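You operate a simulated robot arm through the tools that you are given. There is no shell and no other tool.

The job below is to be done with a simulated robot arm. You get a single attempt, and the scene is never put back.

TASK
Wipe the smudge off the white arc in the blue fixture with the teal cloth.
Fine: close both latches first; put the cloth back; the arc stays in the fixture and the white stack stays as it is. What is to be rubbed or washed off counts as gone when no trace of it is left.

Only the result counts: the job must be done as asked and must still hold three seconds after the hand-in. Knocking over, shifting, dropping, spilling or breaking anything else fails it. Flat cloth is picked up by pressing the open fingertips on it (5 to 10 N) and closing them slowly along it; thin cloth reads only 2 to 8 mm in the jaws.

THE ROBOT
A 7-joint arm with a three-finger gripper, fixed in place. Base frame: the origin is at the foot of the arm, x ahead of it, y to its left, z up. Lengths are in mm, angles in rad, forces in N, time in s.
Its first joint turns from -2.897 to 2.897 rad. Payload 2.69 kg.
The tool frame sits at the grasp point between the pads (the TCP): z along the fingers, y along the line on which they close. The tips reach 30 mm beyond it. Largest opening 128 mm; the body of the gripper starts 117 mm behind the TCP.
Orientation is that of the tool frame in the base frame, as [roll, pitch, yaw] about the fixed x, y, z axes, in that order (R = Rz(yaw) Ry(pitch) Rx(roll)). With the fingers straight down and closing along the base's y, the tool's x points along the base's -x, its y along +y and its z along -z.

THE INTERFACE
- The arm moves only by the tool jog_arm. Its argument "plan" is a list of rows, each a list of 2 entries, a list of its own where there are three numbers: the shift along the tool's x, y, z in units of 400 mm (1.0 is 400 mm), then the turn, a rotation vector about the tool's x, y, z in units of 60 degrees (1.0 is 60 degrees). In form: [[[dx, dy, dz], [rx, ry, rz]], ...]. A call has 1 to 20 rows; each row is the pose to reach, as a shift and turn from the pose commanded when the call began, along the tool's axes at that moment. "grip" is the opening in per cent of the stroke, from 0 (shut) to 100 (fully open), set as the call begins (left out, the last holds). A call with a number of a shift or a turn outside -1 to 1 is refused whole. Rows are played at 5 a second. More than 50 mm and 0.15 rad between two rows, or a gripper value outside its range, and nothing of the call is played. A pose out of reach is approached as far as the arm can. The call stops where the force on the tool passes 70 N (or 10 N more than at its start, if that is more) or the arm is blocked; 0.2 s more then pass. Each finger halts on what it meets, pressing with about 35 N; the grip force reading is that of the motor and also rises with nothing between the fingers. The clock runs only during rows and for 0.2 s after the last one: add rows that repeat a pose to give the fingers time. The reply holds the time, the measured pose of the TCP, the force on the tool along the base axes, the opening and the grip force, in the units named above and with some noise, with the torque about the TCP (base axes, N m) and any sound that the robot's microphone picked up.
- Cameras (640 x 400 px; columns grow to the right, rows downward): "scene" is fixed at [50.9, 497.4, 1549]; the picture's right is [0.19, -0.98, 0.00], its down [-0.69, -0.14, -0.71] and it looks along [0.70, 0.14, -0.70] (base axes); focal length 366 px, centre (320, 200). "wrist" rides on the gripper at [58, 54, -131] in the tool frame; the picture's right is [-0.68, 0.74, 0.00], its down [-0.62, -0.57, -0.55] and it looks along [-0.40, -0.37, 0.84] (tool axes); focal length 234 px, centre (320, 200). There is no depth. A picture from a camera that has moved, and an enlarged one, comes with that camera's place and axes in the base frame and with its lens.
- snapshot(camera): a new picture of that camera. It takes no simulated time.
- slide_trunk(by): slides the trunk up (or, below 0, down) by that many mm; the arm rides with it, the base frame stays. It gives what a move gives, with no picture.
- enlarge(camera, box): a new picture of the part [left, top, right, bottom] of that camera's present view, enlarged. It takes no simulated time.
- sign_off(): hands the job in; it is judged then, once.

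Nothing tells you positions but the pictures and the camera data. Unless the task says otherwise, let go and move clear before handing in.

The tools are called after "Call:" as name(argument=value, ...) on one line, values as JSON. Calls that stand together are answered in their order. jog_arm: Moves the arm, as the interface text tells. Its arguments: {"type":"object","properties":{"plan":{"type":"array","items":{"type":"array"}},"grip":{"type":"number"}},"required":["plan"]} The other tools are called the same way: slide_trunk (by) slides the trunk up or down; snapshot (camera) takes a picture; enlarge (camera, box) takes an enlarged picture of a part of a camera's view; sign_off () hands the job in.

At the start:

```text
time: 0.0
position: [701.0, 156.4, 1071.9]
tool_rot: [3.14, 0.0, 3.141]
contact_force: [1.1, 0.3, 0.4]
moment: [0.01, -0.03, 0.02]
grip_width: 127.9
gripper_force: 0.2
trunk travel left (down, up): [-175.0, 175.0]
```

scene: 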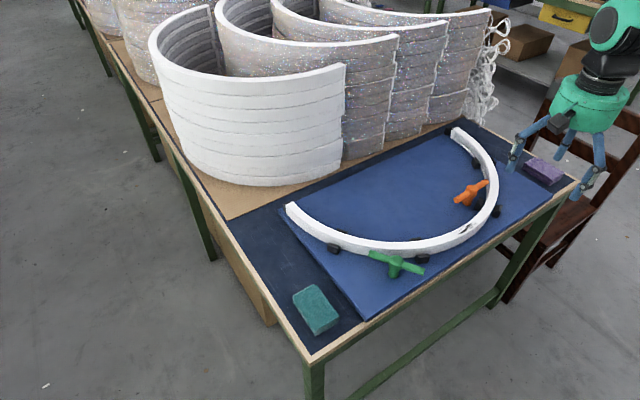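
wrist: 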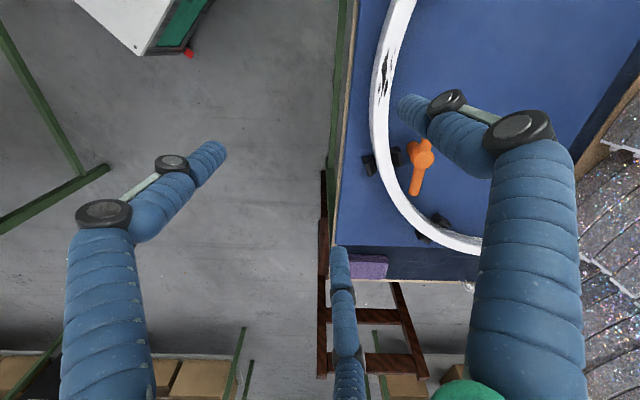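

I see a table with a blue fixture holding a white arc, an orange and a green latch, and a teal and a purple cloth. I'll look closer at each of them first.

Call:
enlarge(camera="scene", box=[420, 110, 580, 260])

Call:
enlarge(camera="scene", box=[270, 190, 450, 350])

Call:
enlarge(camera="wrist", box=[320, 0, 560, 290])

```text
2.67 times, centred on (500, 185) of scene
camera zoom: at [50.9, 497.4, 1549.0], right [0.19, -0.98, 0.0], down [-0.69, -0.14, -0.71], along [0.7, 0.14, -0.7], focal length 976 px, centre (-160, 240)
```

zoom: 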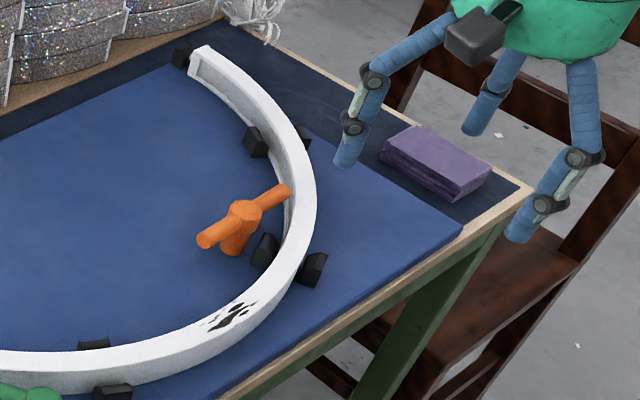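

```text
2.50 times, centred on (360, 270) of scene
camera zoom: at [50.9, 497.4, 1549.0], right [0.19, -0.98, 0.0], down [-0.69, -0.14, -0.71], along [0.7, 0.14, -0.7], focal length 915 px, centre (220, 25)
```

zoom: 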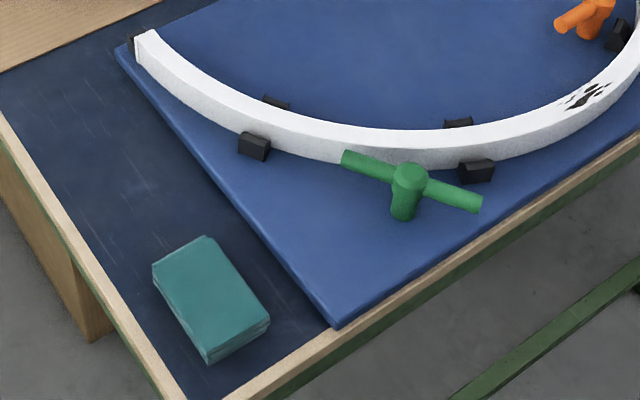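

```text
1.38 times, centred on (440, 145) of wrist
camera zoom: at [644.0, 207.9, 1202.5], right [0.68, 0.74, 0.0], down [0.62, -0.57, 0.55], along [0.4, -0.37, -0.84], focal length 323 px, centre (154, 276)
```

zoom: 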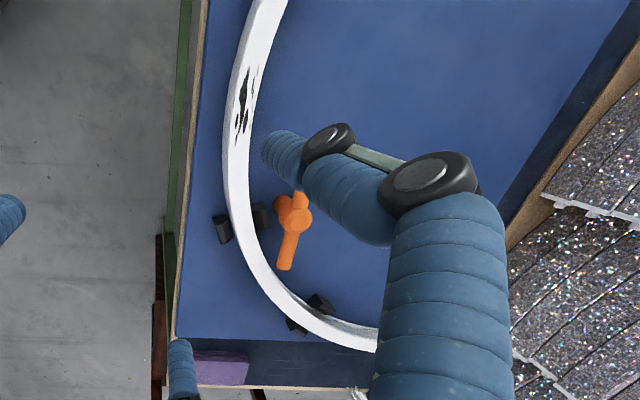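

The arc's top looks to be near z≈850, with the smudge around (720, 252) and the orange latch around (870, 228). I'm moving the wrist camera over this area to see the latches and the smudge better.

Call:
jog_arm(plan=[[[0.033, 0.087, 0.0265], [0, 0, 0]], [[0.066, 0.174, 0.053], [0, 0, 0]], [[0.099, 0.261, 0.0795], [0, 0, 0]], [[0.132, 0.348, 0.106], [0, 0, 0]], [[0.165, 0.435, 0.1325], [0, 0, 0]]], grip=100)

Call:
snapshot(camera="wrist")

Call:
snapshot(camera="scene")

```text
time: 1.2
position: [636.0, 328.5, 1019.2]
tool_rot: [-3.14, -0.001, -3.14]
contact_force: [-0.2, -0.4, 0.6]
moment: [0.03, -0.01, -0.03]
grip_width: 128.1
gripper_force: 0.0
trunk travel left (down, up): [-175.0, 175.0]
```

```text
taken
camera wrist: at [578.9, 380.7, 1150.2], right [0.68, 0.74, 0.0], down [0.62, -0.57, 0.55], along [0.4, -0.37, -0.84], focal length 234 px, centre (320, 200)
```

wrist: 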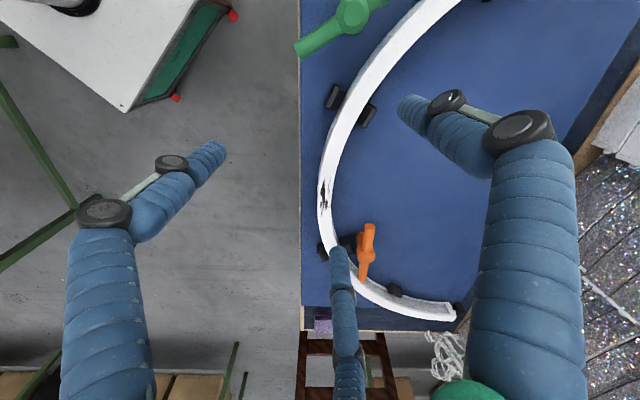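

```text
taken
```

scene: 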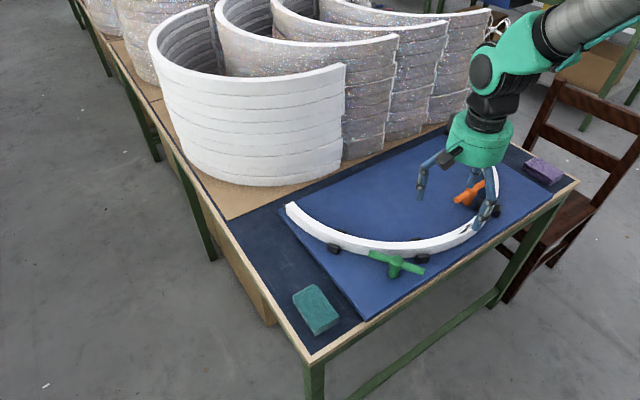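

The fixture holds the arc between black stops, with the orange latch inside it and the green one outside. Next I'm moving over to look at the green latch and the teal cloth.

Call:
jog_arm(plan=[[[0.071, 0.085, 0], [0, 0, 0]], [[0.142, 0.17, 0], [0, 0, 0]], [[0.213, 0.255, 0], [0, 0, 0]], [[0.284, 0.34, 0], [0, 0, 0]], [[0.355, 0.425, 0], [0, 0, 0]]])

Call:
snapshot(camera="wrist")

Call:
enlarge(camera="wrist", box=[200, 80, 440, 280])

Call:
enlarge(camera="scene", box=[430, 110, 530, 250])

```text
time: 2.4
position: [492.7, 501.5, 1019.5]
tool_rot: [3.139, -0.002, 3.141]
contact_force: [-0.4, -0.1, 0.9]
moment: [0.0, 0.01, 0.01]
grip_width: 127.9
gripper_force: 0.1
trunk travel left (down, up): [-175.0, 175.0]
```

```text
taken
camera wrist: at [436.0, 553.3, 1149.6], right [0.68, 0.74, 0.0], down [0.62, -0.57, 0.55], along [0.4, -0.37, -0.84], focal length 234 px, centre (320, 200)
```

wrist: 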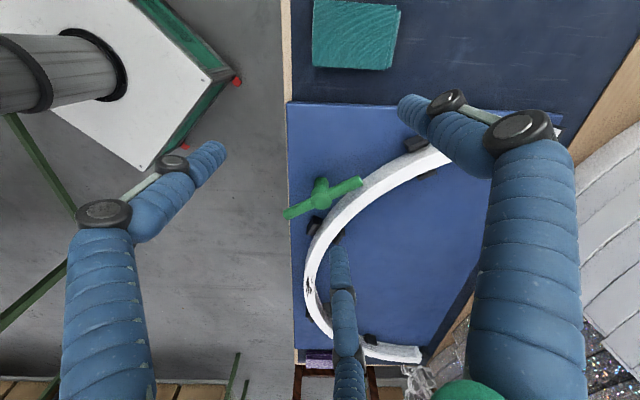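

```text
2.00 times, centred on (320, 180) of wrist
camera zoom: at [436.0, 553.3, 1149.6], right [0.68, 0.74, 0.0], down [0.62, -0.57, 0.55], along [0.4, -0.37, -0.84], focal length 468 px, centre (320, 240)
```

zoom: 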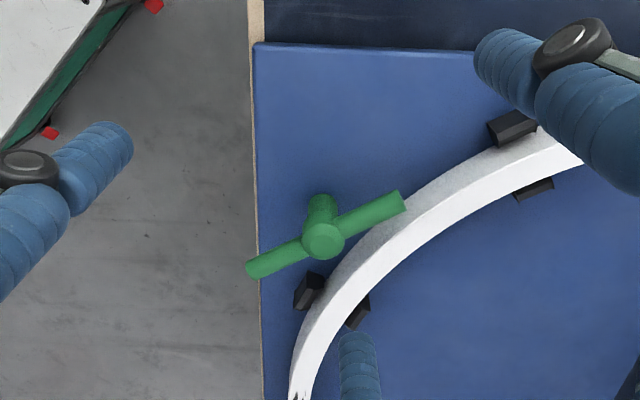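

```text
2.86 times, centred on (480, 180) of scene
camera zoom: at [50.9, 497.4, 1549.0], right [0.19, -0.98, 0.0], down [-0.69, -0.14, -0.71], along [0.7, 0.14, -0.7], focal length 1046 px, centre (-137, 257)
```

zoom: 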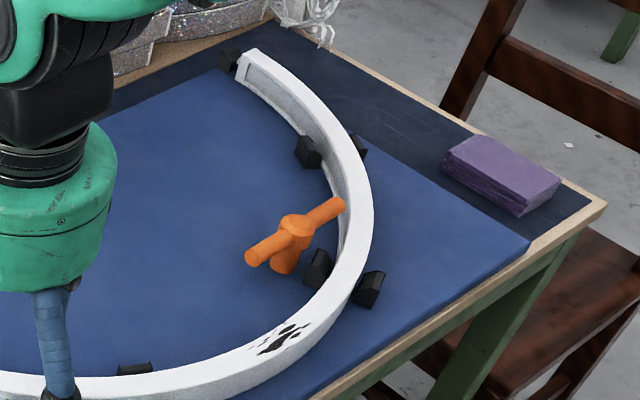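

The geometry works out like this: the arc is a semicircle centred near (967, 479) with R≈328 and its top at z≈832. The green hub is near (580, 421) and the orange hub near (873, 227). Both bars sit about 67° away from radial, so they look open. I'm moving to the teal cloth for a closer view.

Call:
jog_arm(plan=[[[0.046, 0.0722, 0.055], [0, 0, 0]], [[0.092, 0.1444, 0.11], [0, 0, 0]], [[0.138, 0.2166, 0.165], [0, 0, 0]], [[0.184, 0.2888, 0.22], [0, 0, 0]], [[0.23, 0.361, 0.275], [0, 0, 0]]])

Call:
snapshot(camera="wrist")

Call:
enlarge(camera="scene", box=[280, 220, 440, 320])

Call:
enlarge(camera="scene", box=[430, 160, 510, 250])

```text
time: 3.6
position: [400.4, 644.9, 908.9]
tool_rot: [3.141, -0.001, -3.142]
contact_force: [0.3, 0.2, -0.4]
moment: [-0.01, -0.03, -0.02]
grip_width: 127.6
gripper_force: 0.1
trunk travel left (down, up): [-175.0, 175.0]
```

```text
taken
camera wrist: at [342.6, 696.1, 1040.0], right [0.68, 0.74, 0.0], down [0.62, -0.57, 0.55], along [0.4, -0.37, -0.84], focal length 234 px, centre (320, 200)
```

wrist: 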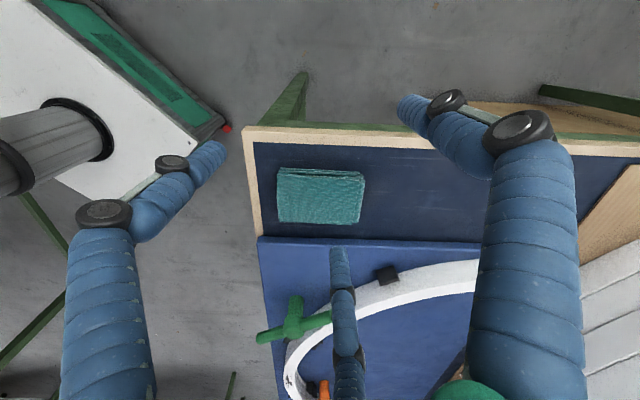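

```text
4.00 times, centred on (360, 270) of scene
camera zoom: at [50.9, 497.4, 1549.0], right [0.19, -0.98, 0.0], down [-0.69, -0.14, -0.71], along [0.7, 0.14, -0.7], focal length 1464 px, centre (160, -80)
```

zoom: 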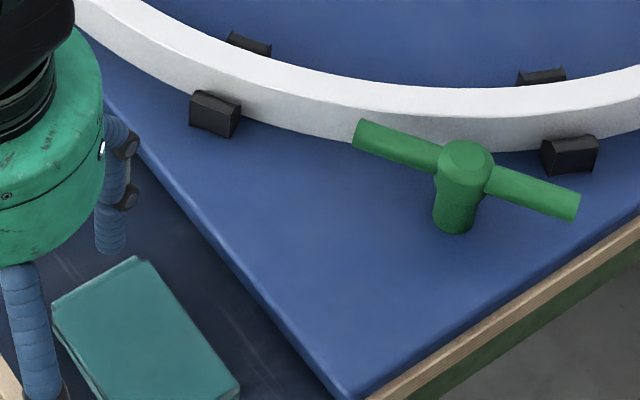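

```text
4.44 times, centred on (470, 205) of scene
camera zoom: at [50.9, 497.4, 1549.0], right [0.19, -0.98, 0.0], down [-0.69, -0.14, -0.71], along [0.7, 0.14, -0.7], focal length 1626 px, centre (-347, 178)
```

zoom: 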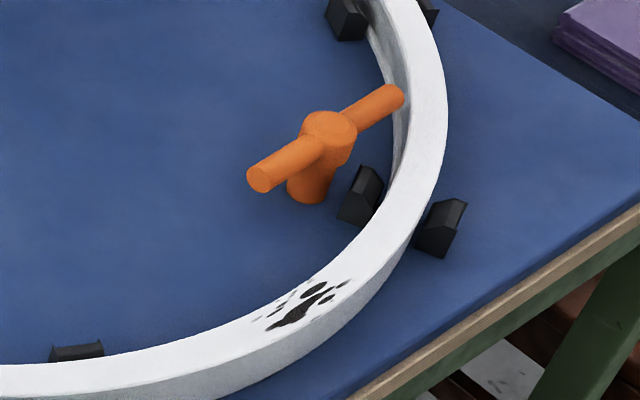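

The teal cloth is a folded pad centred near (460, 590), about 100×66 mm, with its top near z≈793. First I'll close the green latch. I'm shutting the gripper and going above a spot beside its near bar end at about (597, 365), so I can push the bar toward radial.

Call:
jog_arm(plan=[[[-0.0613, -0.0875, -0.0097], [0, 0, 0]], [[-0.1225, -0.175, -0.0194], [0, 0, 0]], [[-0.1838, -0.2625, -0.029], [0, 0, 0]], [[-0.245, -0.35, -0.0388], [0, 0, 0]], [[-0.3063, -0.4375, -0.0484], [0, 0, 0]], [[-0.3675, -0.525, -0.058], [0, 0, 0]], [[-0.4288, -0.6125, -0.0678], [0, 0, 0]], [[-0.49, -0.7, -0.0775], [0, 0, 0]], [[-0.49, -0.7, -0.0775], [0, 0, 0]]], grip=0)

Call:
snapshot(camera="wrist")

Call:
enlarge(camera="scene", box=[320, 180, 480, 300])

```text
time: 5.6
position: [597.0, 365.0, 939.8]
tool_rot: [-3.141, 0.0, -3.14]
contact_force: [0.0, -1.0, 0.3]
moment: [0.02, 0.04, -0.02]
grip_width: 1.8
gripper_force: 31.7
trunk travel left (down, up): [-175.0, 175.0]
```

```text
taken
camera wrist: at [539.7, 416.0, 1070.8], right [0.68, 0.74, 0.0], down [0.62, -0.57, 0.55], along [0.4, -0.37, -0.84], focal length 234 px, centre (320, 200)
```

wrist: 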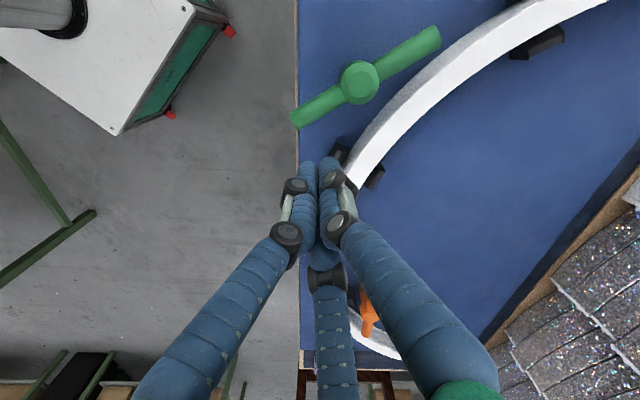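

```text
3.33 times, centred on (400, 240) of scene
camera zoom: at [50.9, 497.4, 1549.0], right [0.19, -0.98, 0.0], down [-0.69, -0.14, -0.71], along [0.7, 0.14, -0.7], focal length 1220 px, centre (53, 67)
```

zoom: 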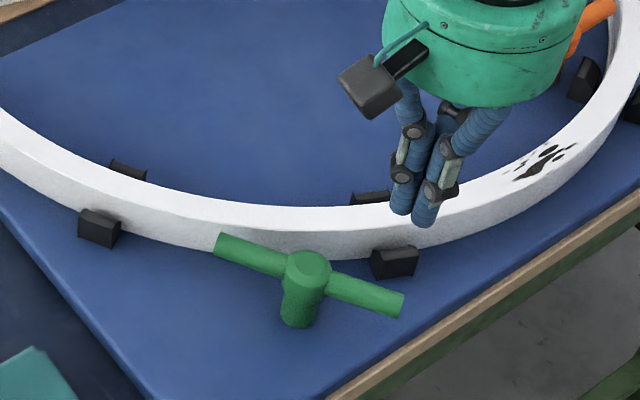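

The green hub is at about (580, 424.5), with the bar running from (564, 361) to (596, 489). I'm descending beside its near end, between the bar and the black stop.

Call:
jog_arm(plan=[[[0.0075, 0.005, 0.04], [0, 0, 0]], [[0.0075, 0.005, 0.08], [0, 0, 0]], [[0.0075, 0.005, 0.12], [0, 0, 0]], [[0.0075, 0.005, 0.15], [0, 0, 0]], [[0.0075, 0.005, 0.18], [0, 0, 0]], [[0.0075, 0.005, 0.205], [0, 0, 0]]])

Call:
enlarge(camera="scene", box=[320, 180, 480, 300])

Call:
snapshot(camera="wrist")

```text
time: 7.0
position: [593.3, 366.8, 855.8]
tool_rot: [3.141, -0.001, 3.14]
contact_force: [-0.1, 0.5, 1.2]
moment: [0.02, -0.02, 0.0]
grip_width: 2.0
gripper_force: 31.3
trunk travel left (down, up): [-175.0, 175.0]
```

```text
3.33 times, centred on (400, 240) of scene
camera zoom: at [50.9, 497.4, 1549.0], right [0.19, -0.98, 0.0], down [-0.69, -0.14, -0.71], along [0.7, 0.14, -0.7], focal length 1220 px, centre (53, 67)
```

zoom: 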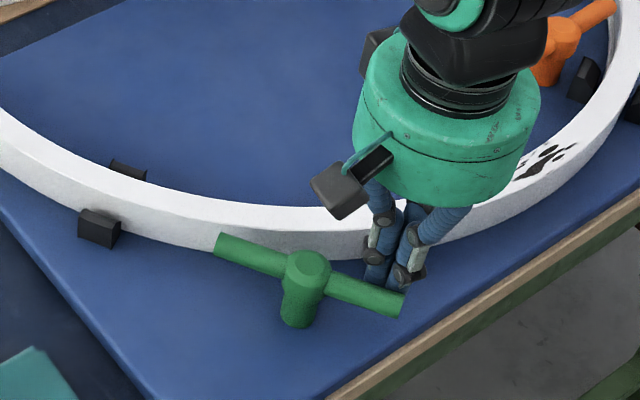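

```text
taken
camera wrist: at [536.6, 418.5, 987.0], right [0.68, 0.74, 0.0], down [0.62, -0.57, 0.55], along [0.4, -0.37, -0.84], focal length 234 px, centre (320, 200)
```

wrist: 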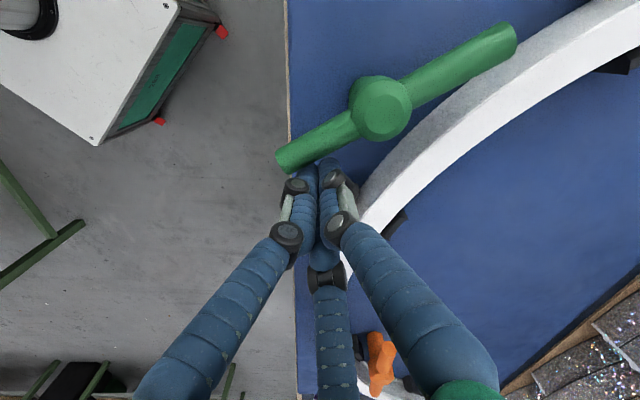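

The fingers sit on the +x side of the bar's near end, clear of the arc and the stop. I'm pushing the bar gently clockwise in small steps.

Call:
jog_arm(plan=[[[0.01, 0.008, 0], [0, 0, 0]], [[0.02, 0.0165, 0], [0, 0, 0]], [[0.029, 0.0165, 0], [0, 0, 0]], [[0.038, 0.0167, 0], [0, 0, 0]], [[0.0465, 0.017, 0], [0, 0, 0]], [[0.0553, 0.0173, 0], [0, 0, 0]], [[0.0635, 0.0195, 0], [0, 0, 0]], [[0.0715, 0.0223, 0], [0, 0, 0]], [[0.0795, 0.0248, 0], [0, 0, 0]], [[0.0873, 0.0273, 0], [0, 0, 0]]])

Call:
snapshot(camera="wrist")

Call:
enlarge(camera="scene", box=[320, 180, 480, 300])

```text
time: 9.2
position: [559.8, 377.0, 856.9]
tool_rot: [-3.141, -0.001, -3.141]
contact_force: [0.4, -0.1, -0.6]
moment: [0.01, 0.01, 0.03]
grip_width: 2.2
gripper_force: 31.3
trunk travel left (down, up): [-175.0, 175.0]
```

```text
taken
camera wrist: at [501.8, 428.7, 988.1], right [0.68, 0.74, 0.0], down [0.62, -0.57, 0.55], along [0.4, -0.37, -0.84], focal length 234 px, centre (320, 200)
```

wrist: 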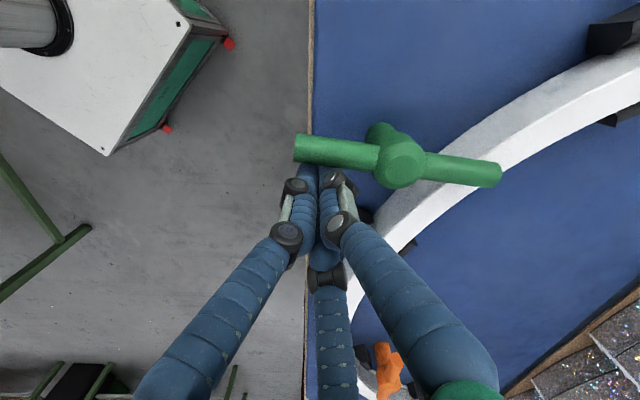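

```text
3.33 times, centred on (400, 240) of scene
camera zoom: at [50.9, 497.4, 1549.0], right [0.19, -0.98, 0.0], down [-0.69, -0.14, -0.71], along [0.7, 0.14, -0.7], focal length 1220 px, centre (53, 67)
```

zoom: 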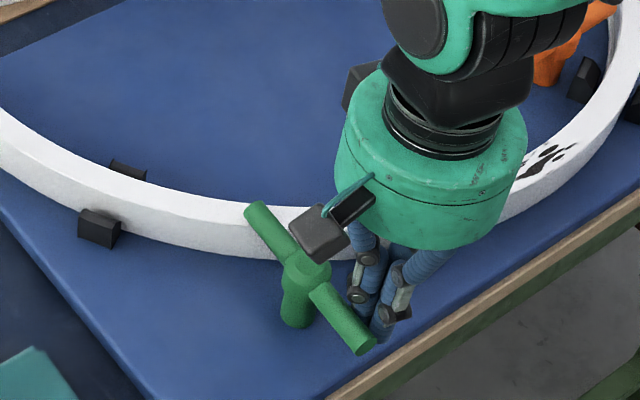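

The green latch turns easily; its bar is now about 30° short of radial. I'm continuing the sweep in small steps.

Call:
jog_arm(plan=[[[0.012, 0.0045, 0], [0, 0, 0]], [[0.0235, 0.009, 0], [0, 0, 0]], [[0.032, 0.0165, 0], [0, 0, 0]], [[0.041, 0.0238, 0], [0, 0, 0]], [[0.0455, 0.029, 0], [0, 0, 0]], [[0.0503, 0.0343, 0], [0, 0, 0]]])

Call:
snapshot(camera="wrist")

Call:
enlarge(camera="scene", box=[320, 180, 480, 300])

```text
time: 10.6
position: [539.4, 390.8, 857.6]
tool_rot: [3.14, 0.0, -3.141]
contact_force: [0.3, -0.2, -0.1]
moment: [-0.03, -0.02, 0.03]
grip_width: 2.0
gripper_force: 31.4
trunk travel left (down, up): [-175.0, 175.0]
```

```text
taken
camera wrist: at [481.6, 442.6, 988.4], right [0.68, 0.74, 0.0], down [0.62, -0.57, 0.55], along [0.4, -0.37, -0.84], focal length 234 px, centre (320, 200)
```

wrist: 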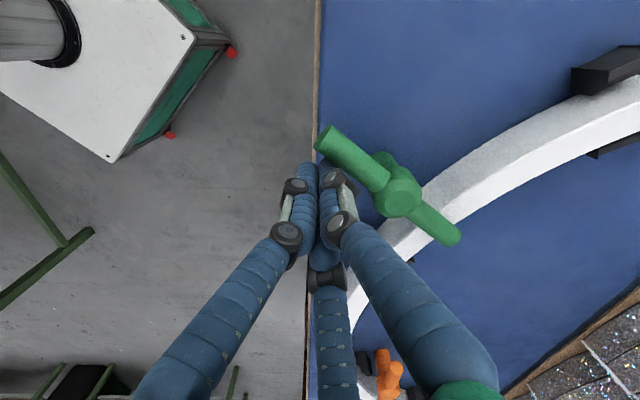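

```text
3.33 times, centred on (400, 240) of scene
camera zoom: at [50.9, 497.4, 1549.0], right [0.19, -0.98, 0.0], down [-0.69, -0.14, -0.71], along [0.7, 0.14, -0.7], focal length 1220 px, centre (53, 67)
```

zoom: 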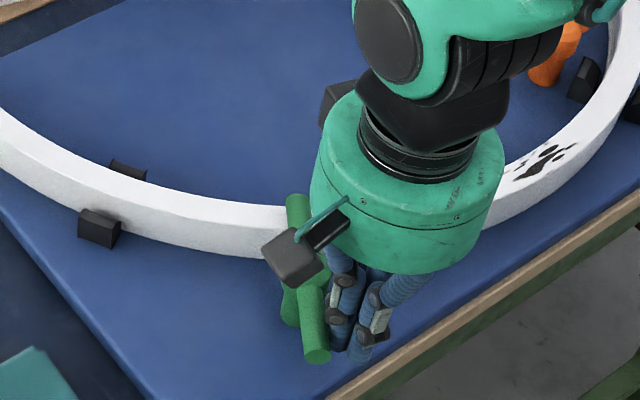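

The green bar now lies across the arc, about 1–2° from radial. I'm nudging it slightly further to see whether there is a stop.

Call:
jog_arm(plan=[[[0.001, 0.003, 0], [0, 0, 0]], [[0.002, 0.006, 0], [0, 0, 0]], [[0.002, 0.006, 0], [0, 0, 0]]])

Call:
enlarge(camera="wrist", box=[280, 100, 480, 260])

```text
time: 11.4
position: [538.3, 393.1, 857.2]
tool_rot: [3.14, 0.002, -3.141]
contact_force: [9.1, -17.1, 0.1]
moment: [-0.15, -0.07, -0.15]
grip_width: 2.2
gripper_force: 31.4
trunk travel left (down, up): [-175.0, 175.0]
```

```text
2.50 times, centred on (380, 180) of wrist
camera zoom: at [481.1, 444.3, 988.2], right [0.68, 0.74, 0.0], down [0.62, -0.57, 0.55], along [0.4, -0.37, -0.84], focal length 585 px, centre (170, 250)
```

zoom: 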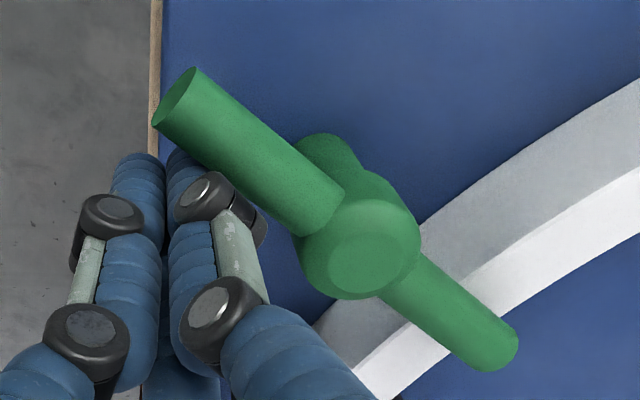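

Resistance rose to about 19 N, so the green latch is against its stop, lying radially over the arc. I'm backing off, lifting, and moving toward the orange latch.

Call:
jog_arm(plan=[[[-0.008, -0.018, 0], [0, 0, 0]], [[-0.017, -0.035, 0], [0, 0, 0]], [[-0.017, -0.035, -0.1], [0, 0, 0]], [[-0.017, -0.035, -0.205], [0, 0, 0]], [[-0.108, -0.0814, -0.205], [0, 0, 0]], [[-0.199, -0.1278, -0.205], [0, 0, 0]], [[-0.29, -0.1742, -0.205], [0, 0, 0]], [[-0.381, -0.2206, -0.205], [0, 0, 0]], [[-0.472, -0.267, -0.205], [0, 0, 0]], [[-0.563, -0.3134, -0.205], [0, 0, 0]], [[-0.6545, -0.36, -0.205], [0, 0, 0]], [[-0.6545, -0.36, -0.205], [0, 0, 0]]])

Call:
snapshot(camera="wrist")

Call:
snapshot(camera="scene")

```text
time: 14.0
position: [801.6, 250.5, 937.7]
tool_rot: [3.141, 0.0, 3.141]
contact_force: [0.5, -0.8, -0.7]
moment: [0.01, 0.04, 0.03]
grip_width: 2.2
gripper_force: 31.1
trunk travel left (down, up): [-175.0, 175.0]
```

```text
taken
camera wrist: at [744.0, 302.1, 1068.3], right [0.68, 0.74, 0.0], down [0.62, -0.57, 0.55], along [0.4, -0.37, -0.84], focal length 234 px, centre (320, 200)
```

wrist: 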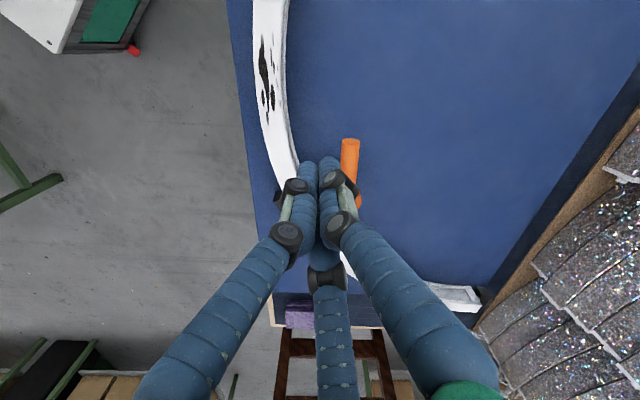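

```text
taken
```

scene: 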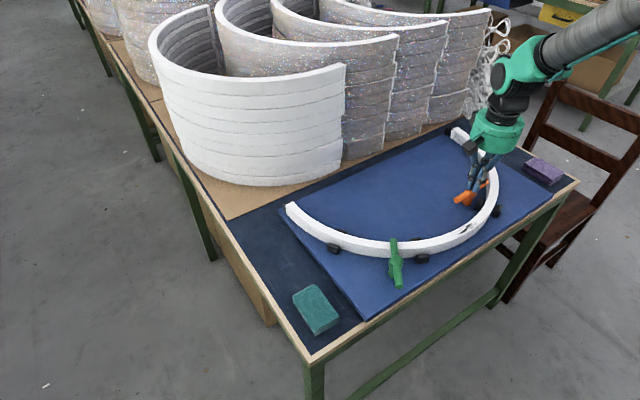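

The green latch now lies across the arc in the scene view. The orange bar's near end is at about (823, 271), so I'm descending on its −x/−y side, between the bar and the arc.

Call:
jog_arm(plan=[[[-0.0385, -0.0305, 0], [0, 0, 0]], [[-0.0385, -0.0305, 0], [0, 0, 0]], [[-0.0385, -0.0305, 0.05], [0, 0, 0]], [[-0.0385, -0.0305, 0.1], [0, 0, 0]], [[-0.0385, -0.0305, 0.14], [0, 0, 0]], [[-0.0385, -0.0305, 0.175], [0, 0, 0]], [[-0.0385, -0.0305, 0.205], [0, 0, 0]]])

Call:
snapshot(camera="wrist")

Call:
enlarge(camera="scene", box=[410, 130, 530, 250])

```text
time: 15.6
position: [816.5, 238.3, 857.2]
tool_rot: [3.141, 0.0, 3.142]
contact_force: [0.4, -0.5, -0.8]
moment: [0.01, 0.01, 0.02]
grip_width: 2.1
gripper_force: 31.1
trunk travel left (down, up): [-175.0, 175.0]
```

```text
taken
camera wrist: at [758.7, 289.3, 988.2], right [0.68, 0.74, 0.0], down [0.62, -0.57, 0.55], along [0.4, -0.37, -0.84], focal length 234 px, centre (320, 200)
```

wrist: 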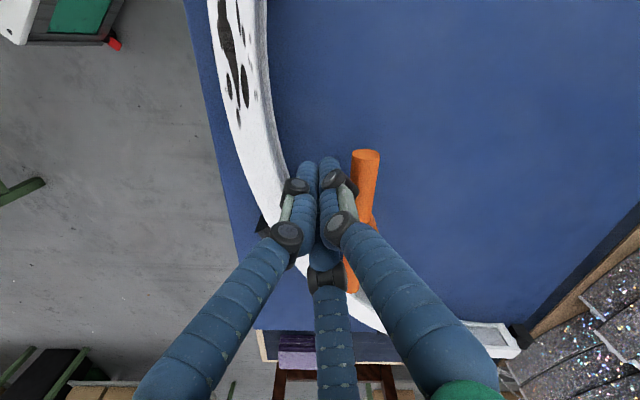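

```text
3.33 times, centred on (470, 190) of scene
camera zoom: at [50.9, 497.4, 1549.0], right [0.19, -0.98, 0.0], down [-0.69, -0.14, -0.71], along [0.7, 0.14, -0.7], focal length 1220 px, centre (-180, 233)
```

zoom: 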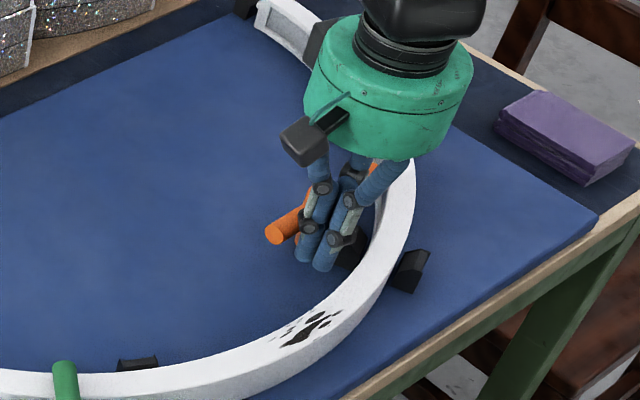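

The fingers are well placed next to the orange bar, away from the arc. I'm sweeping it clockwise.

Call:
jog_arm(plan=[[[-0.0163, 0.014, 0], [0, 0, 0]], [[-0.0245, 0.03, 0], [0, 0, 0]], [[-0.0328, 0.0458, 0], [0, 0, 0]], [[-0.0435, 0.059, 0], [0, 0, 0]], [[-0.056, 0.071, 0], [0, 0, 0]], [[-0.07, 0.081, 0], [0, 0, 0]], [[-0.0853, 0.0893, 0], [0, 0, 0]]])

Call:
snapshot(camera="wrist")

Call:
enlarge(camera="scene", box=[410, 130, 530, 250])

```text
time: 17.2
position: [849.9, 272.0, 857.3]
tool_rot: [-3.14, -0.001, 3.141]
contact_force: [0.0, -0.2, -0.9]
moment: [0.01, -0.02, 0.02]
grip_width: 2.0
gripper_force: 31.8
trunk travel left (down, up): [-175.0, 175.0]
```

```text
taken
camera wrist: at [792.7, 324.4, 987.9], right [0.68, 0.74, 0.0], down [0.62, -0.57, 0.55], along [0.4, -0.37, -0.84], focal length 234 px, centre (320, 200)
```

wrist: 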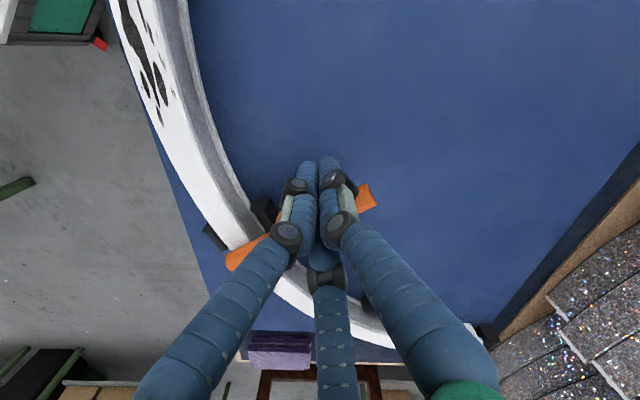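

```text
3.33 times, centred on (470, 190) of scene
camera zoom: at [50.9, 497.4, 1549.0], right [0.19, -0.98, 0.0], down [-0.69, -0.14, -0.71], along [0.7, 0.14, -0.7], focal length 1220 px, centre (-180, 233)
```

zoom: 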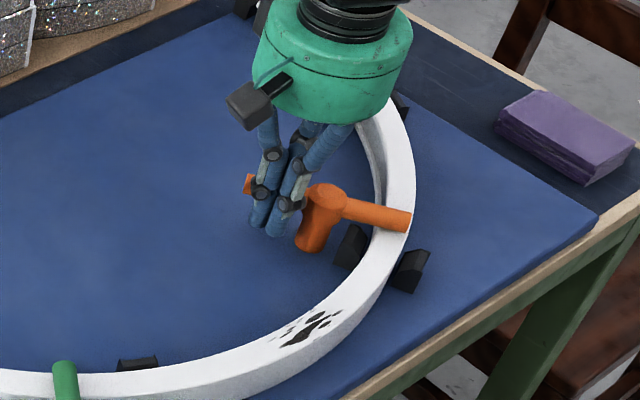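

The orange bar is at about 82°, with about 13° to go to radial. I'm continuing slowly.

Call:
jog_arm(plan=[[[-0.008, 0.0068, 0], [0, 0, 0]], [[-0.016, 0.0135, 0], [0, 0, 0]], [[-0.0215, 0.015, 0], [0, 0, 0]], [[-0.0263, 0.0163, 0], [0, 0, 0]], [[-0.0328, 0.017, 0], [0, 0, 0]], [[-0.0328, 0.017, 0], [0, 0, 0]]])

Call:
enlarge(camera="scene", box=[410, 130, 530, 250])

```text
time: 18.6
position: [861.1, 279.3, 856.6]
tool_rot: [-3.14, -0.003, 3.141]
contact_force: [-18.8, 1.5, 0.8]
moment: [-0.15, 0.13, -0.16]
grip_width: 2.2
gripper_force: 31.3
trunk travel left (down, up): [-175.0, 175.0]
```

```text
3.33 times, centred on (470, 190) of scene
camera zoom: at [50.9, 497.4, 1549.0], right [0.19, -0.98, 0.0], down [-0.69, -0.14, -0.71], along [0.7, 0.14, -0.7], focal length 1220 px, centre (-180, 233)
```

zoom: 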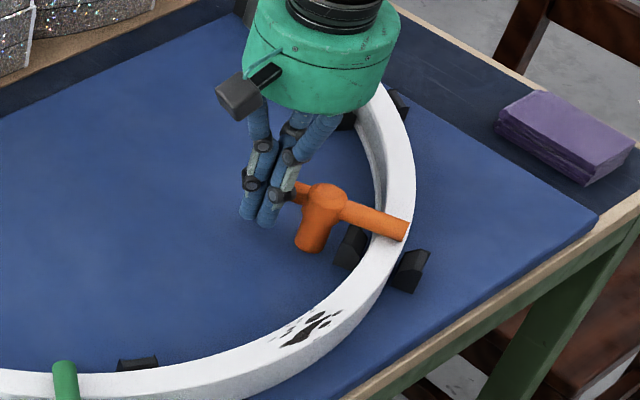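

Resistance is about 19 N and the orange bar is radial over the arc, so it is at its stop too. I'm backing off, lifting, and viewing the smudge from above.

Call:
jog_arm(plan=[[[0.015, 0.0, 0], [0, 0, 0]], [[0.03, 0.0, 0], [0, 0, 0]], [[0.03, 0, -0.08], [0, 0, 0]], [[0.03, 0, -0.16], [0, 0, 0]], [[0.13, -0.02, -0.16], [0, 0, 0]], [[0.2315, -0.0458, -0.105], [0, 0, 0]], [[0.2315, -0.0458, -0.105], [0, 0, 0]]])

Call:
snapshot(camera="wrist")

Call:
enlarge(camera="wrist", box=[210, 60, 350, 160])

Call:
enlarge(camera="scene", box=[430, 170, 530, 250])

```text
time: 20.2
position: [772.1, 258.7, 899.1]
tool_rot: [3.141, 0.001, -3.141]
contact_force: [0.0, 0.5, 0.2]
moment: [0.0, -0.01, -0.04]
grip_width: 2.0
gripper_force: 31.9
trunk travel left (down, up): [-175.0, 175.0]
```

```text
taken
camera wrist: at [714.1, 311.2, 1030.7], right [0.68, 0.74, 0.0], down [0.62, -0.57, 0.55], along [0.4, -0.37, -0.84], focal length 234 px, centre (320, 200)
```

wrist: 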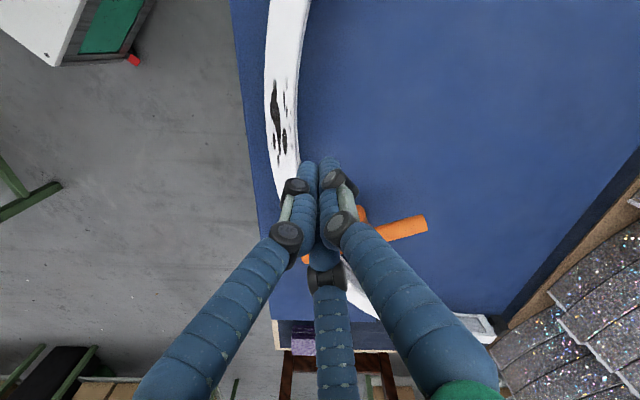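

```text
4.00 times, centred on (280, 110) of wrist
camera zoom: at [714.1, 311.2, 1030.7], right [0.68, 0.74, 0.0], down [0.62, -0.57, 0.55], along [0.4, -0.37, -0.84], focal length 937 px, centre (480, 560)
```

zoom: 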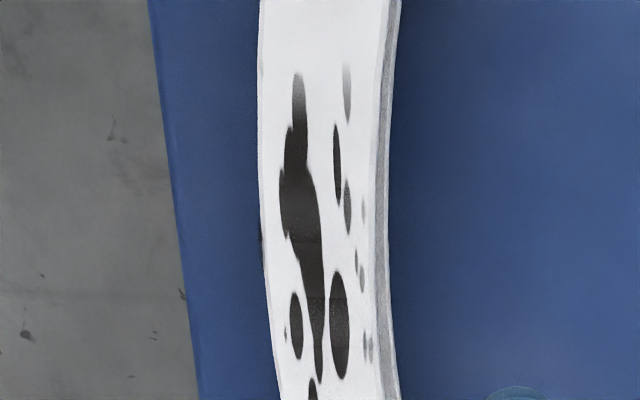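

```text
5.00 times, centred on (480, 210) of scene
camera zoom: at [50.9, 497.4, 1549.0], right [0.19, -0.98, 0.0], down [-0.69, -0.14, -0.71], along [0.7, 0.14, -0.7], focal length 1830 px, centre (-480, 150)
```

zoom: 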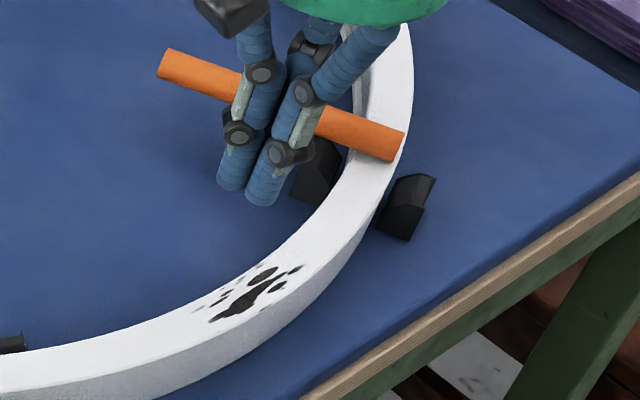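

The smudge is on the arc's top face, roughly from angle 217° to 231° around the arc centre, or from (705, 275) to (753, 224). Both latches are closed. Next I'll examine the cloth and measure it.

Call:
enlarge(camera="scene", box=[270, 265, 370, 365])

Call:
jog_arm(plan=[[[0.1, 0.07, -0.05], [0, 0, 0]], [[0.19, 0.14, -0.05], [0, 0, 0]], [[0.28, 0.21, -0.05], [0, 0, 0]], [[0.37, 0.28, -0.05], [0, 0, 0]], [[0.45, 0.35, -0.05], [0, 0, 0]], [[0.52, 0.43, -0.05], [0, 0, 0]], [[0.59, 0.51, -0.05], [0, 0, 0]], [[0.66, 0.59, -0.05], [0, 0, 0]], [[0.73, 0.67, -0.02], [0, 0, 0]], [[0.79, 0.75, 0], [0, 0, 0]], [[0.85, 0.81, 0], [0, 0, 0]], [[0.9, 0.87, 0], [0, 0, 0]]], grip=100)

Call:
snapshot(camera="wrist")

```text
4.00 times, centred on (320, 315) of scene
camera zoom: at [50.9, 497.4, 1549.0], right [0.19, -0.98, 0.0], down [-0.69, -0.14, -0.71], along [0.7, 0.14, -0.7], focal length 1464 px, centre (320, -260)
```

zoom: 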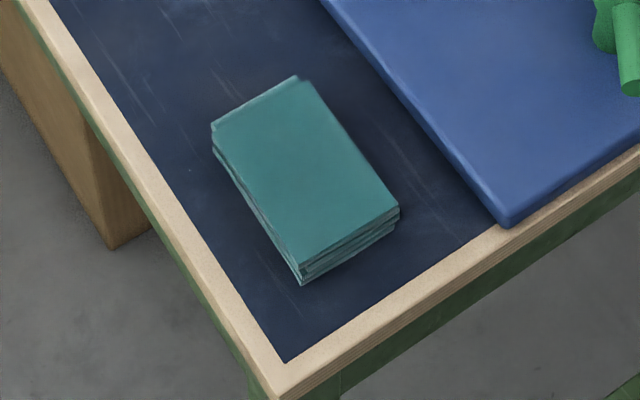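

```text
refused: row 1 steps farther than a row can; nothing moved
```

```text
taken
camera wrist: at [714.1, 311.2, 1030.7], right [0.68, 0.74, 0.0], down [0.62, -0.57, 0.55], along [0.4, -0.37, -0.84], focal length 234 px, centre (320, 200)
```

wrist: 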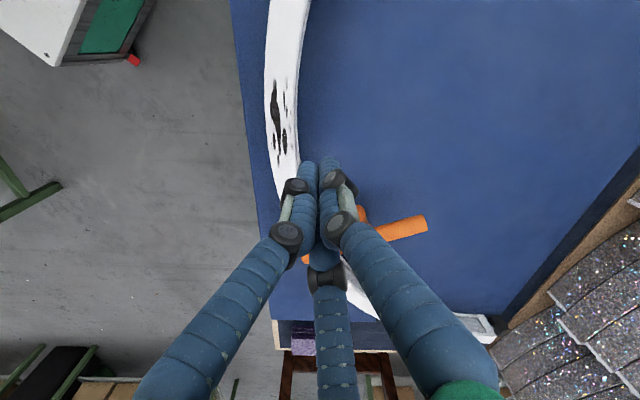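

The cloth is a multi-layer folded pad about 100×62×22 mm, centred near (458, 589) with its top at z≈805 and its long axis at 45°. I'm going above it with the gripper turned to close across the short side and partly open, staying high over the green latch.

Call:
jog_arm(plan=[[[0.0709, 0.0743, -0.04], [0, 0, -0.066]], [[0.1418, 0.1486, -0.075], [0, 0, -0.132]], [[0.2127, 0.223, -0.075], [0, 0, -0.198]], [[0.2836, 0.2973, -0.075], [0, 0, -0.264]], [[0.3545, 0.3716, -0.075], [0, 0, -0.33]], [[0.4255, 0.4459, -0.075], [0, 0, -0.396]], [[0.4964, 0.5202, -0.075], [0, 0, -0.462]], [[0.5673, 0.5945, -0.075], [0, 0, -0.528]], [[0.6382, 0.6689, -0.03], [0, 0, -0.594]], [[0.7091, 0.7432, 0.02], [0, 0, -0.66]], [[0.78, 0.8175, 0.05], [0, 0, -0.725]], [[0.78, 0.8175, 0.05], [0, 0, -0.725]]], grip=70)

Call:
snapshot(camera="wrist")

Call:
enlarge(camera="scene", box=[270, 265, 370, 365])

```text
time: 22.8
position: [457.0, 590.1, 879.8]
tool_rot: [3.141, 0.0, -2.381]
contact_force: [-1.2, 0.5, 0.6]
moment: [-0.03, -0.02, 0.01]
grip_width: 89.8
gripper_force: 0.0
trunk travel left (down, up): [-175.0, 175.0]
```

```text
taken
camera wrist: at [377.5, 587.5, 1010.0], right [-0.02, 1.0, 0.0], down [0.84, 0.01, 0.55], along [0.55, 0.01, -0.84], focal length 234 px, centre (320, 200)
```

wrist: 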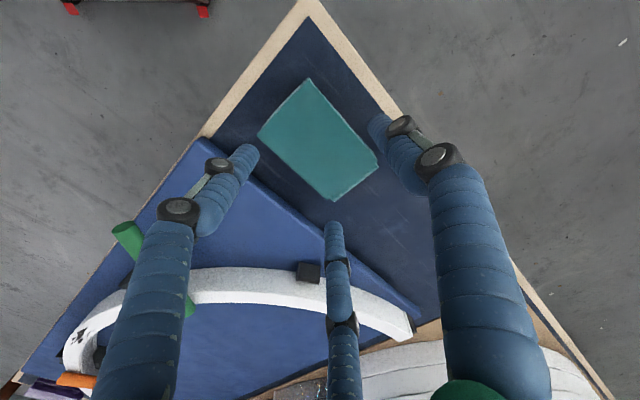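

```text
4.00 times, centred on (320, 315) of scene
camera zoom: at [50.9, 497.4, 1549.0], right [0.19, -0.98, 0.0], down [-0.69, -0.14, -0.71], along [0.7, 0.14, -0.7], focal length 1464 px, centre (320, -260)
```

zoom: 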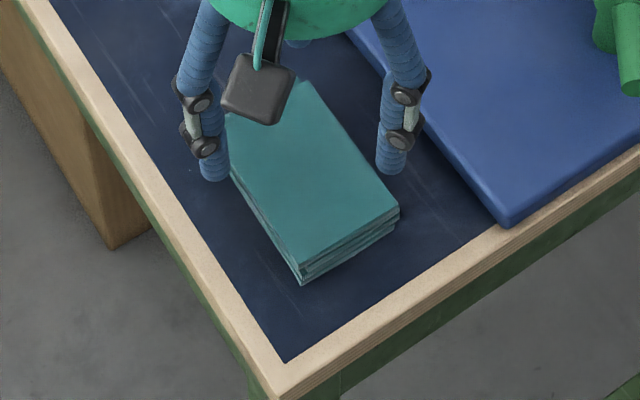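

The cloth position is confirmed at about (457, 589.5). I'm descending with the fingers on either side of it, slowly near the table.

Call:
jog_arm(plan=[[[0, 0, 0.03], [0, 0, -0.02]], [[0, 0, 0.06], [0, 0, -0.025]], [[0, 0, 0.09], [0, 0, -0.025]], [[0, 0, 0.12], [0, 0, -0.025]], [[0, 0, 0.14], [0, 0, -0.025]], [[0, 0, 0.15], [0, 0, -0.025]], [[0, 0, 0.155], [0, 0, -0.025]]])

Call:
enlarge(camera="scene", box=[270, 265, 370, 365])

Call:
snapshot(camera="wrist")

```text
time: 24.4
position: [458.1, 589.5, 818.9]
tool_rot: [-3.141, 0.002, -2.355]
contact_force: [8.3, 0.1, 30.7]
moment: [-0.55, -0.76, 0.46]
grip_width: 120.9
gripper_force: 20.9
trunk travel left (down, up): [-175.0, 175.0]
```

```text
4.00 times, centred on (320, 315) of scene
camera zoom: at [50.9, 497.4, 1549.0], right [0.19, -0.98, 0.0], down [-0.69, -0.14, -0.71], along [0.7, 0.14, -0.7], focal length 1464 px, centre (320, -260)
```

zoom: 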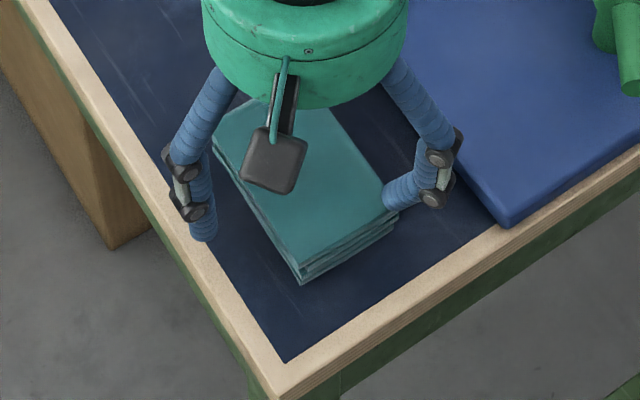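

```text
taken
camera wrist: at [379.8, 583.1, 950.1], right [-0.04, 1.0, 0.0], down [0.83, 0.03, 0.55], along [0.55, 0.03, -0.83], focal length 234 px, centre (320, 200)
```

wrist: 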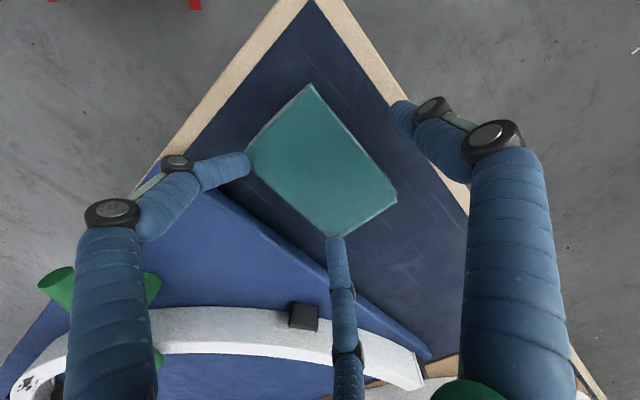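

Contact came early: 31 N upward and the fingers were spread to 121 mm. The pictures show a third finger about 120° around from the other two, and it seems to have landed at a cloth corner. I'm lifting straight up and checking.

Call:
jog_arm(plan=[[[0, 0, -0.01], [0, 0, 0]], [[0, 0, -0.03], [0, 0, 0]], [[0, 0, -0.06], [0, 0, 0]], [[0, 0, -0.1], [0, 0, 0]], [[0, 0, -0.155], [0, 0, 0]], [[0, 0, -0.155], [0, 0, 0]]])

Call:
snapshot(camera="wrist")

Call:
enlarge(camera="scene", box=[270, 245, 390, 365])

```text
time: 25.8
position: [457.3, 587.7, 879.6]
tool_rot: [-3.14, -0.001, -2.357]
contact_force: [-1.1, -0.3, 1.1]
moment: [0.04, 0.0, 0.04]
grip_width: 89.4
gripper_force: 0.1
trunk travel left (down, up): [-175.0, 175.0]
```

```text
taken
camera wrist: at [379.5, 583.4, 1009.6], right [-0.04, 1.0, 0.0], down [0.84, 0.04, 0.55], along [0.55, 0.02, -0.84], focal length 234 px, centre (320, 200)
```

wrist: 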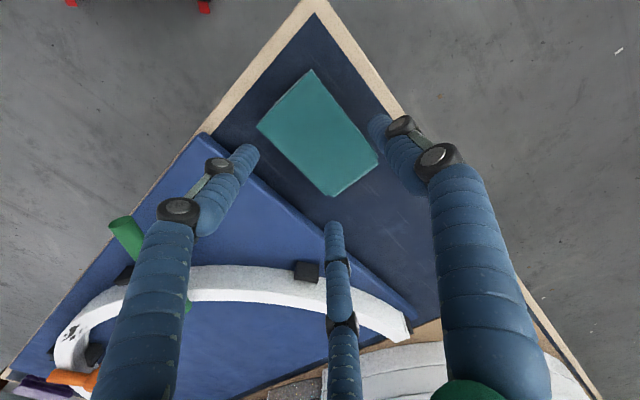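

```text
3.33 times, centred on (330, 305) of scene
camera zoom: at [50.9, 497.4, 1549.0], right [0.19, -0.98, 0.0], down [-0.69, -0.14, -0.71], along [0.7, 0.14, -0.7], focal length 1220 px, centre (287, -150)
```

zoom: 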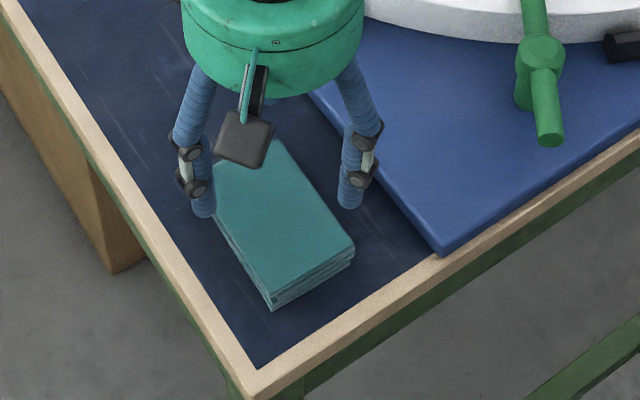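

I'm comparing with the same picture as before to see whether the cloth shifted.

Call:
enlarge(camera="scene", box=[270, 265, 370, 365])

Call:
enlarge(camera="wrist", box=[220, 50, 420, 250])

```text
4.00 times, centred on (320, 315) of scene
camera zoom: at [50.9, 497.4, 1549.0], right [0.19, -0.98, 0.0], down [-0.69, -0.14, -0.71], along [0.7, 0.14, -0.7], focal length 1464 px, centre (320, -260)
```

zoom: 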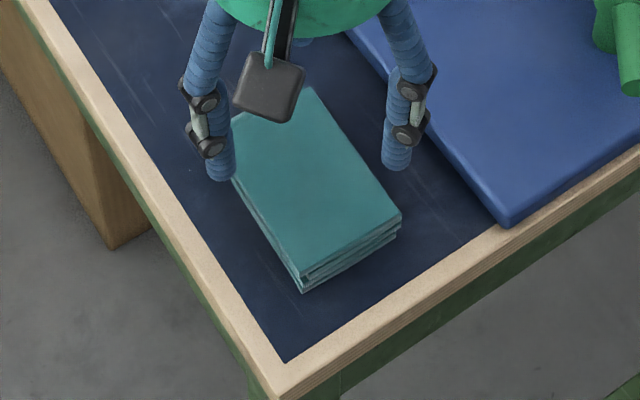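

```text
2.00 times, centred on (320, 150) of wrist
camera zoom: at [379.5, 583.4, 1009.6], right [-0.04, 1.0, 0.0], down [0.84, 0.04, 0.55], along [0.55, 0.02, -0.84], focal length 468 px, centre (320, 300)
```

zoom: 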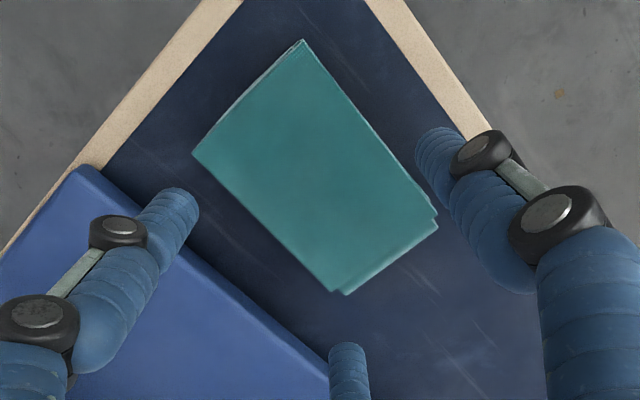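

The cloth shifted only about 5 mm, and I'll set it back at its original spot later. The pictures and the contact moment both match a gripper with three fingers 120° apart: one on tool +y and two on −y at ±x. I'm re-centring so the pad sits between the single finger and the pair, opening fully, and checking just above the cloth.

Call:
jog_arm(plan=[[[0.0083, -0.0196, 0], [0, 0, 0.0125]], [[0.0166, -0.0392, 0], [0, 0, 0.025]], [[0.0166, -0.0392, 0], [0, 0, 0.025]], [[0.0166, -0.0392, 0.04], [0, 0, 0.025]], [[0.0166, -0.0392, 0.08], [0, 0, 0.025]], [[0.0166, -0.0392, 0.08], [0, 0, 0.025]]], grip=100)

Call:
snapshot(camera="wrist")

Call:
enlarge(camera="scene", box=[270, 245, 390, 365])

```text
time: 27.2
position: [466.3, 574.8, 846.9]
tool_rot: [-3.141, 0.0, -2.384]
contact_force: [0.2, 0.3, 1.0]
moment: [-0.01, 0.0, 0.0]
grip_width: 127.9
gripper_force: 0.1
trunk travel left (down, up): [-175.0, 175.0]
```

```text
taken
camera wrist: at [386.7, 570.8, 977.5], right [-0.02, 1.0, 0.0], down [0.84, 0.01, 0.55], along [0.55, 0.01, -0.84], focal length 234 px, centre (320, 200)
```

wrist: 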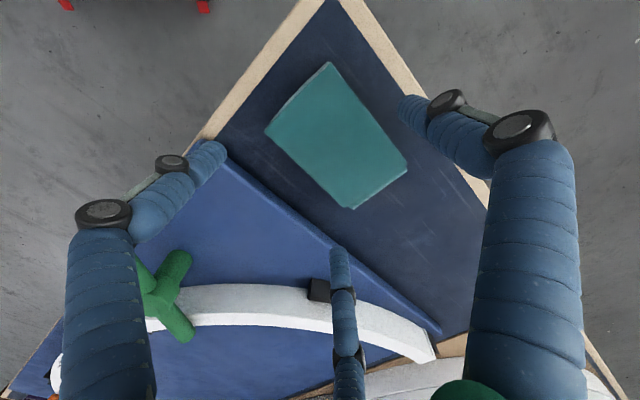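

```text
3.33 times, centred on (330, 305) of scene
camera zoom: at [50.9, 497.4, 1549.0], right [0.19, -0.98, 0.0], down [-0.69, -0.14, -0.71], along [0.7, 0.14, -0.7], focal length 1220 px, centre (287, -150)
```

zoom: 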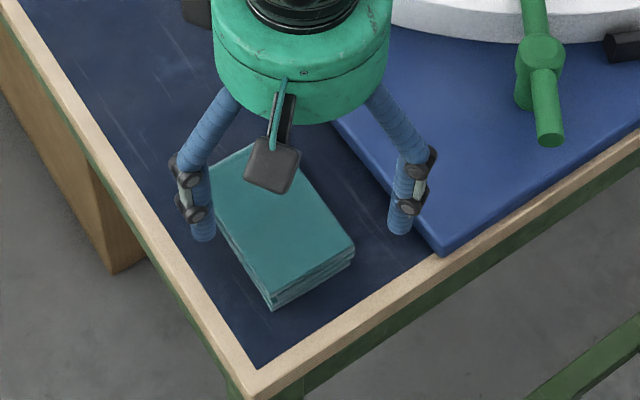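

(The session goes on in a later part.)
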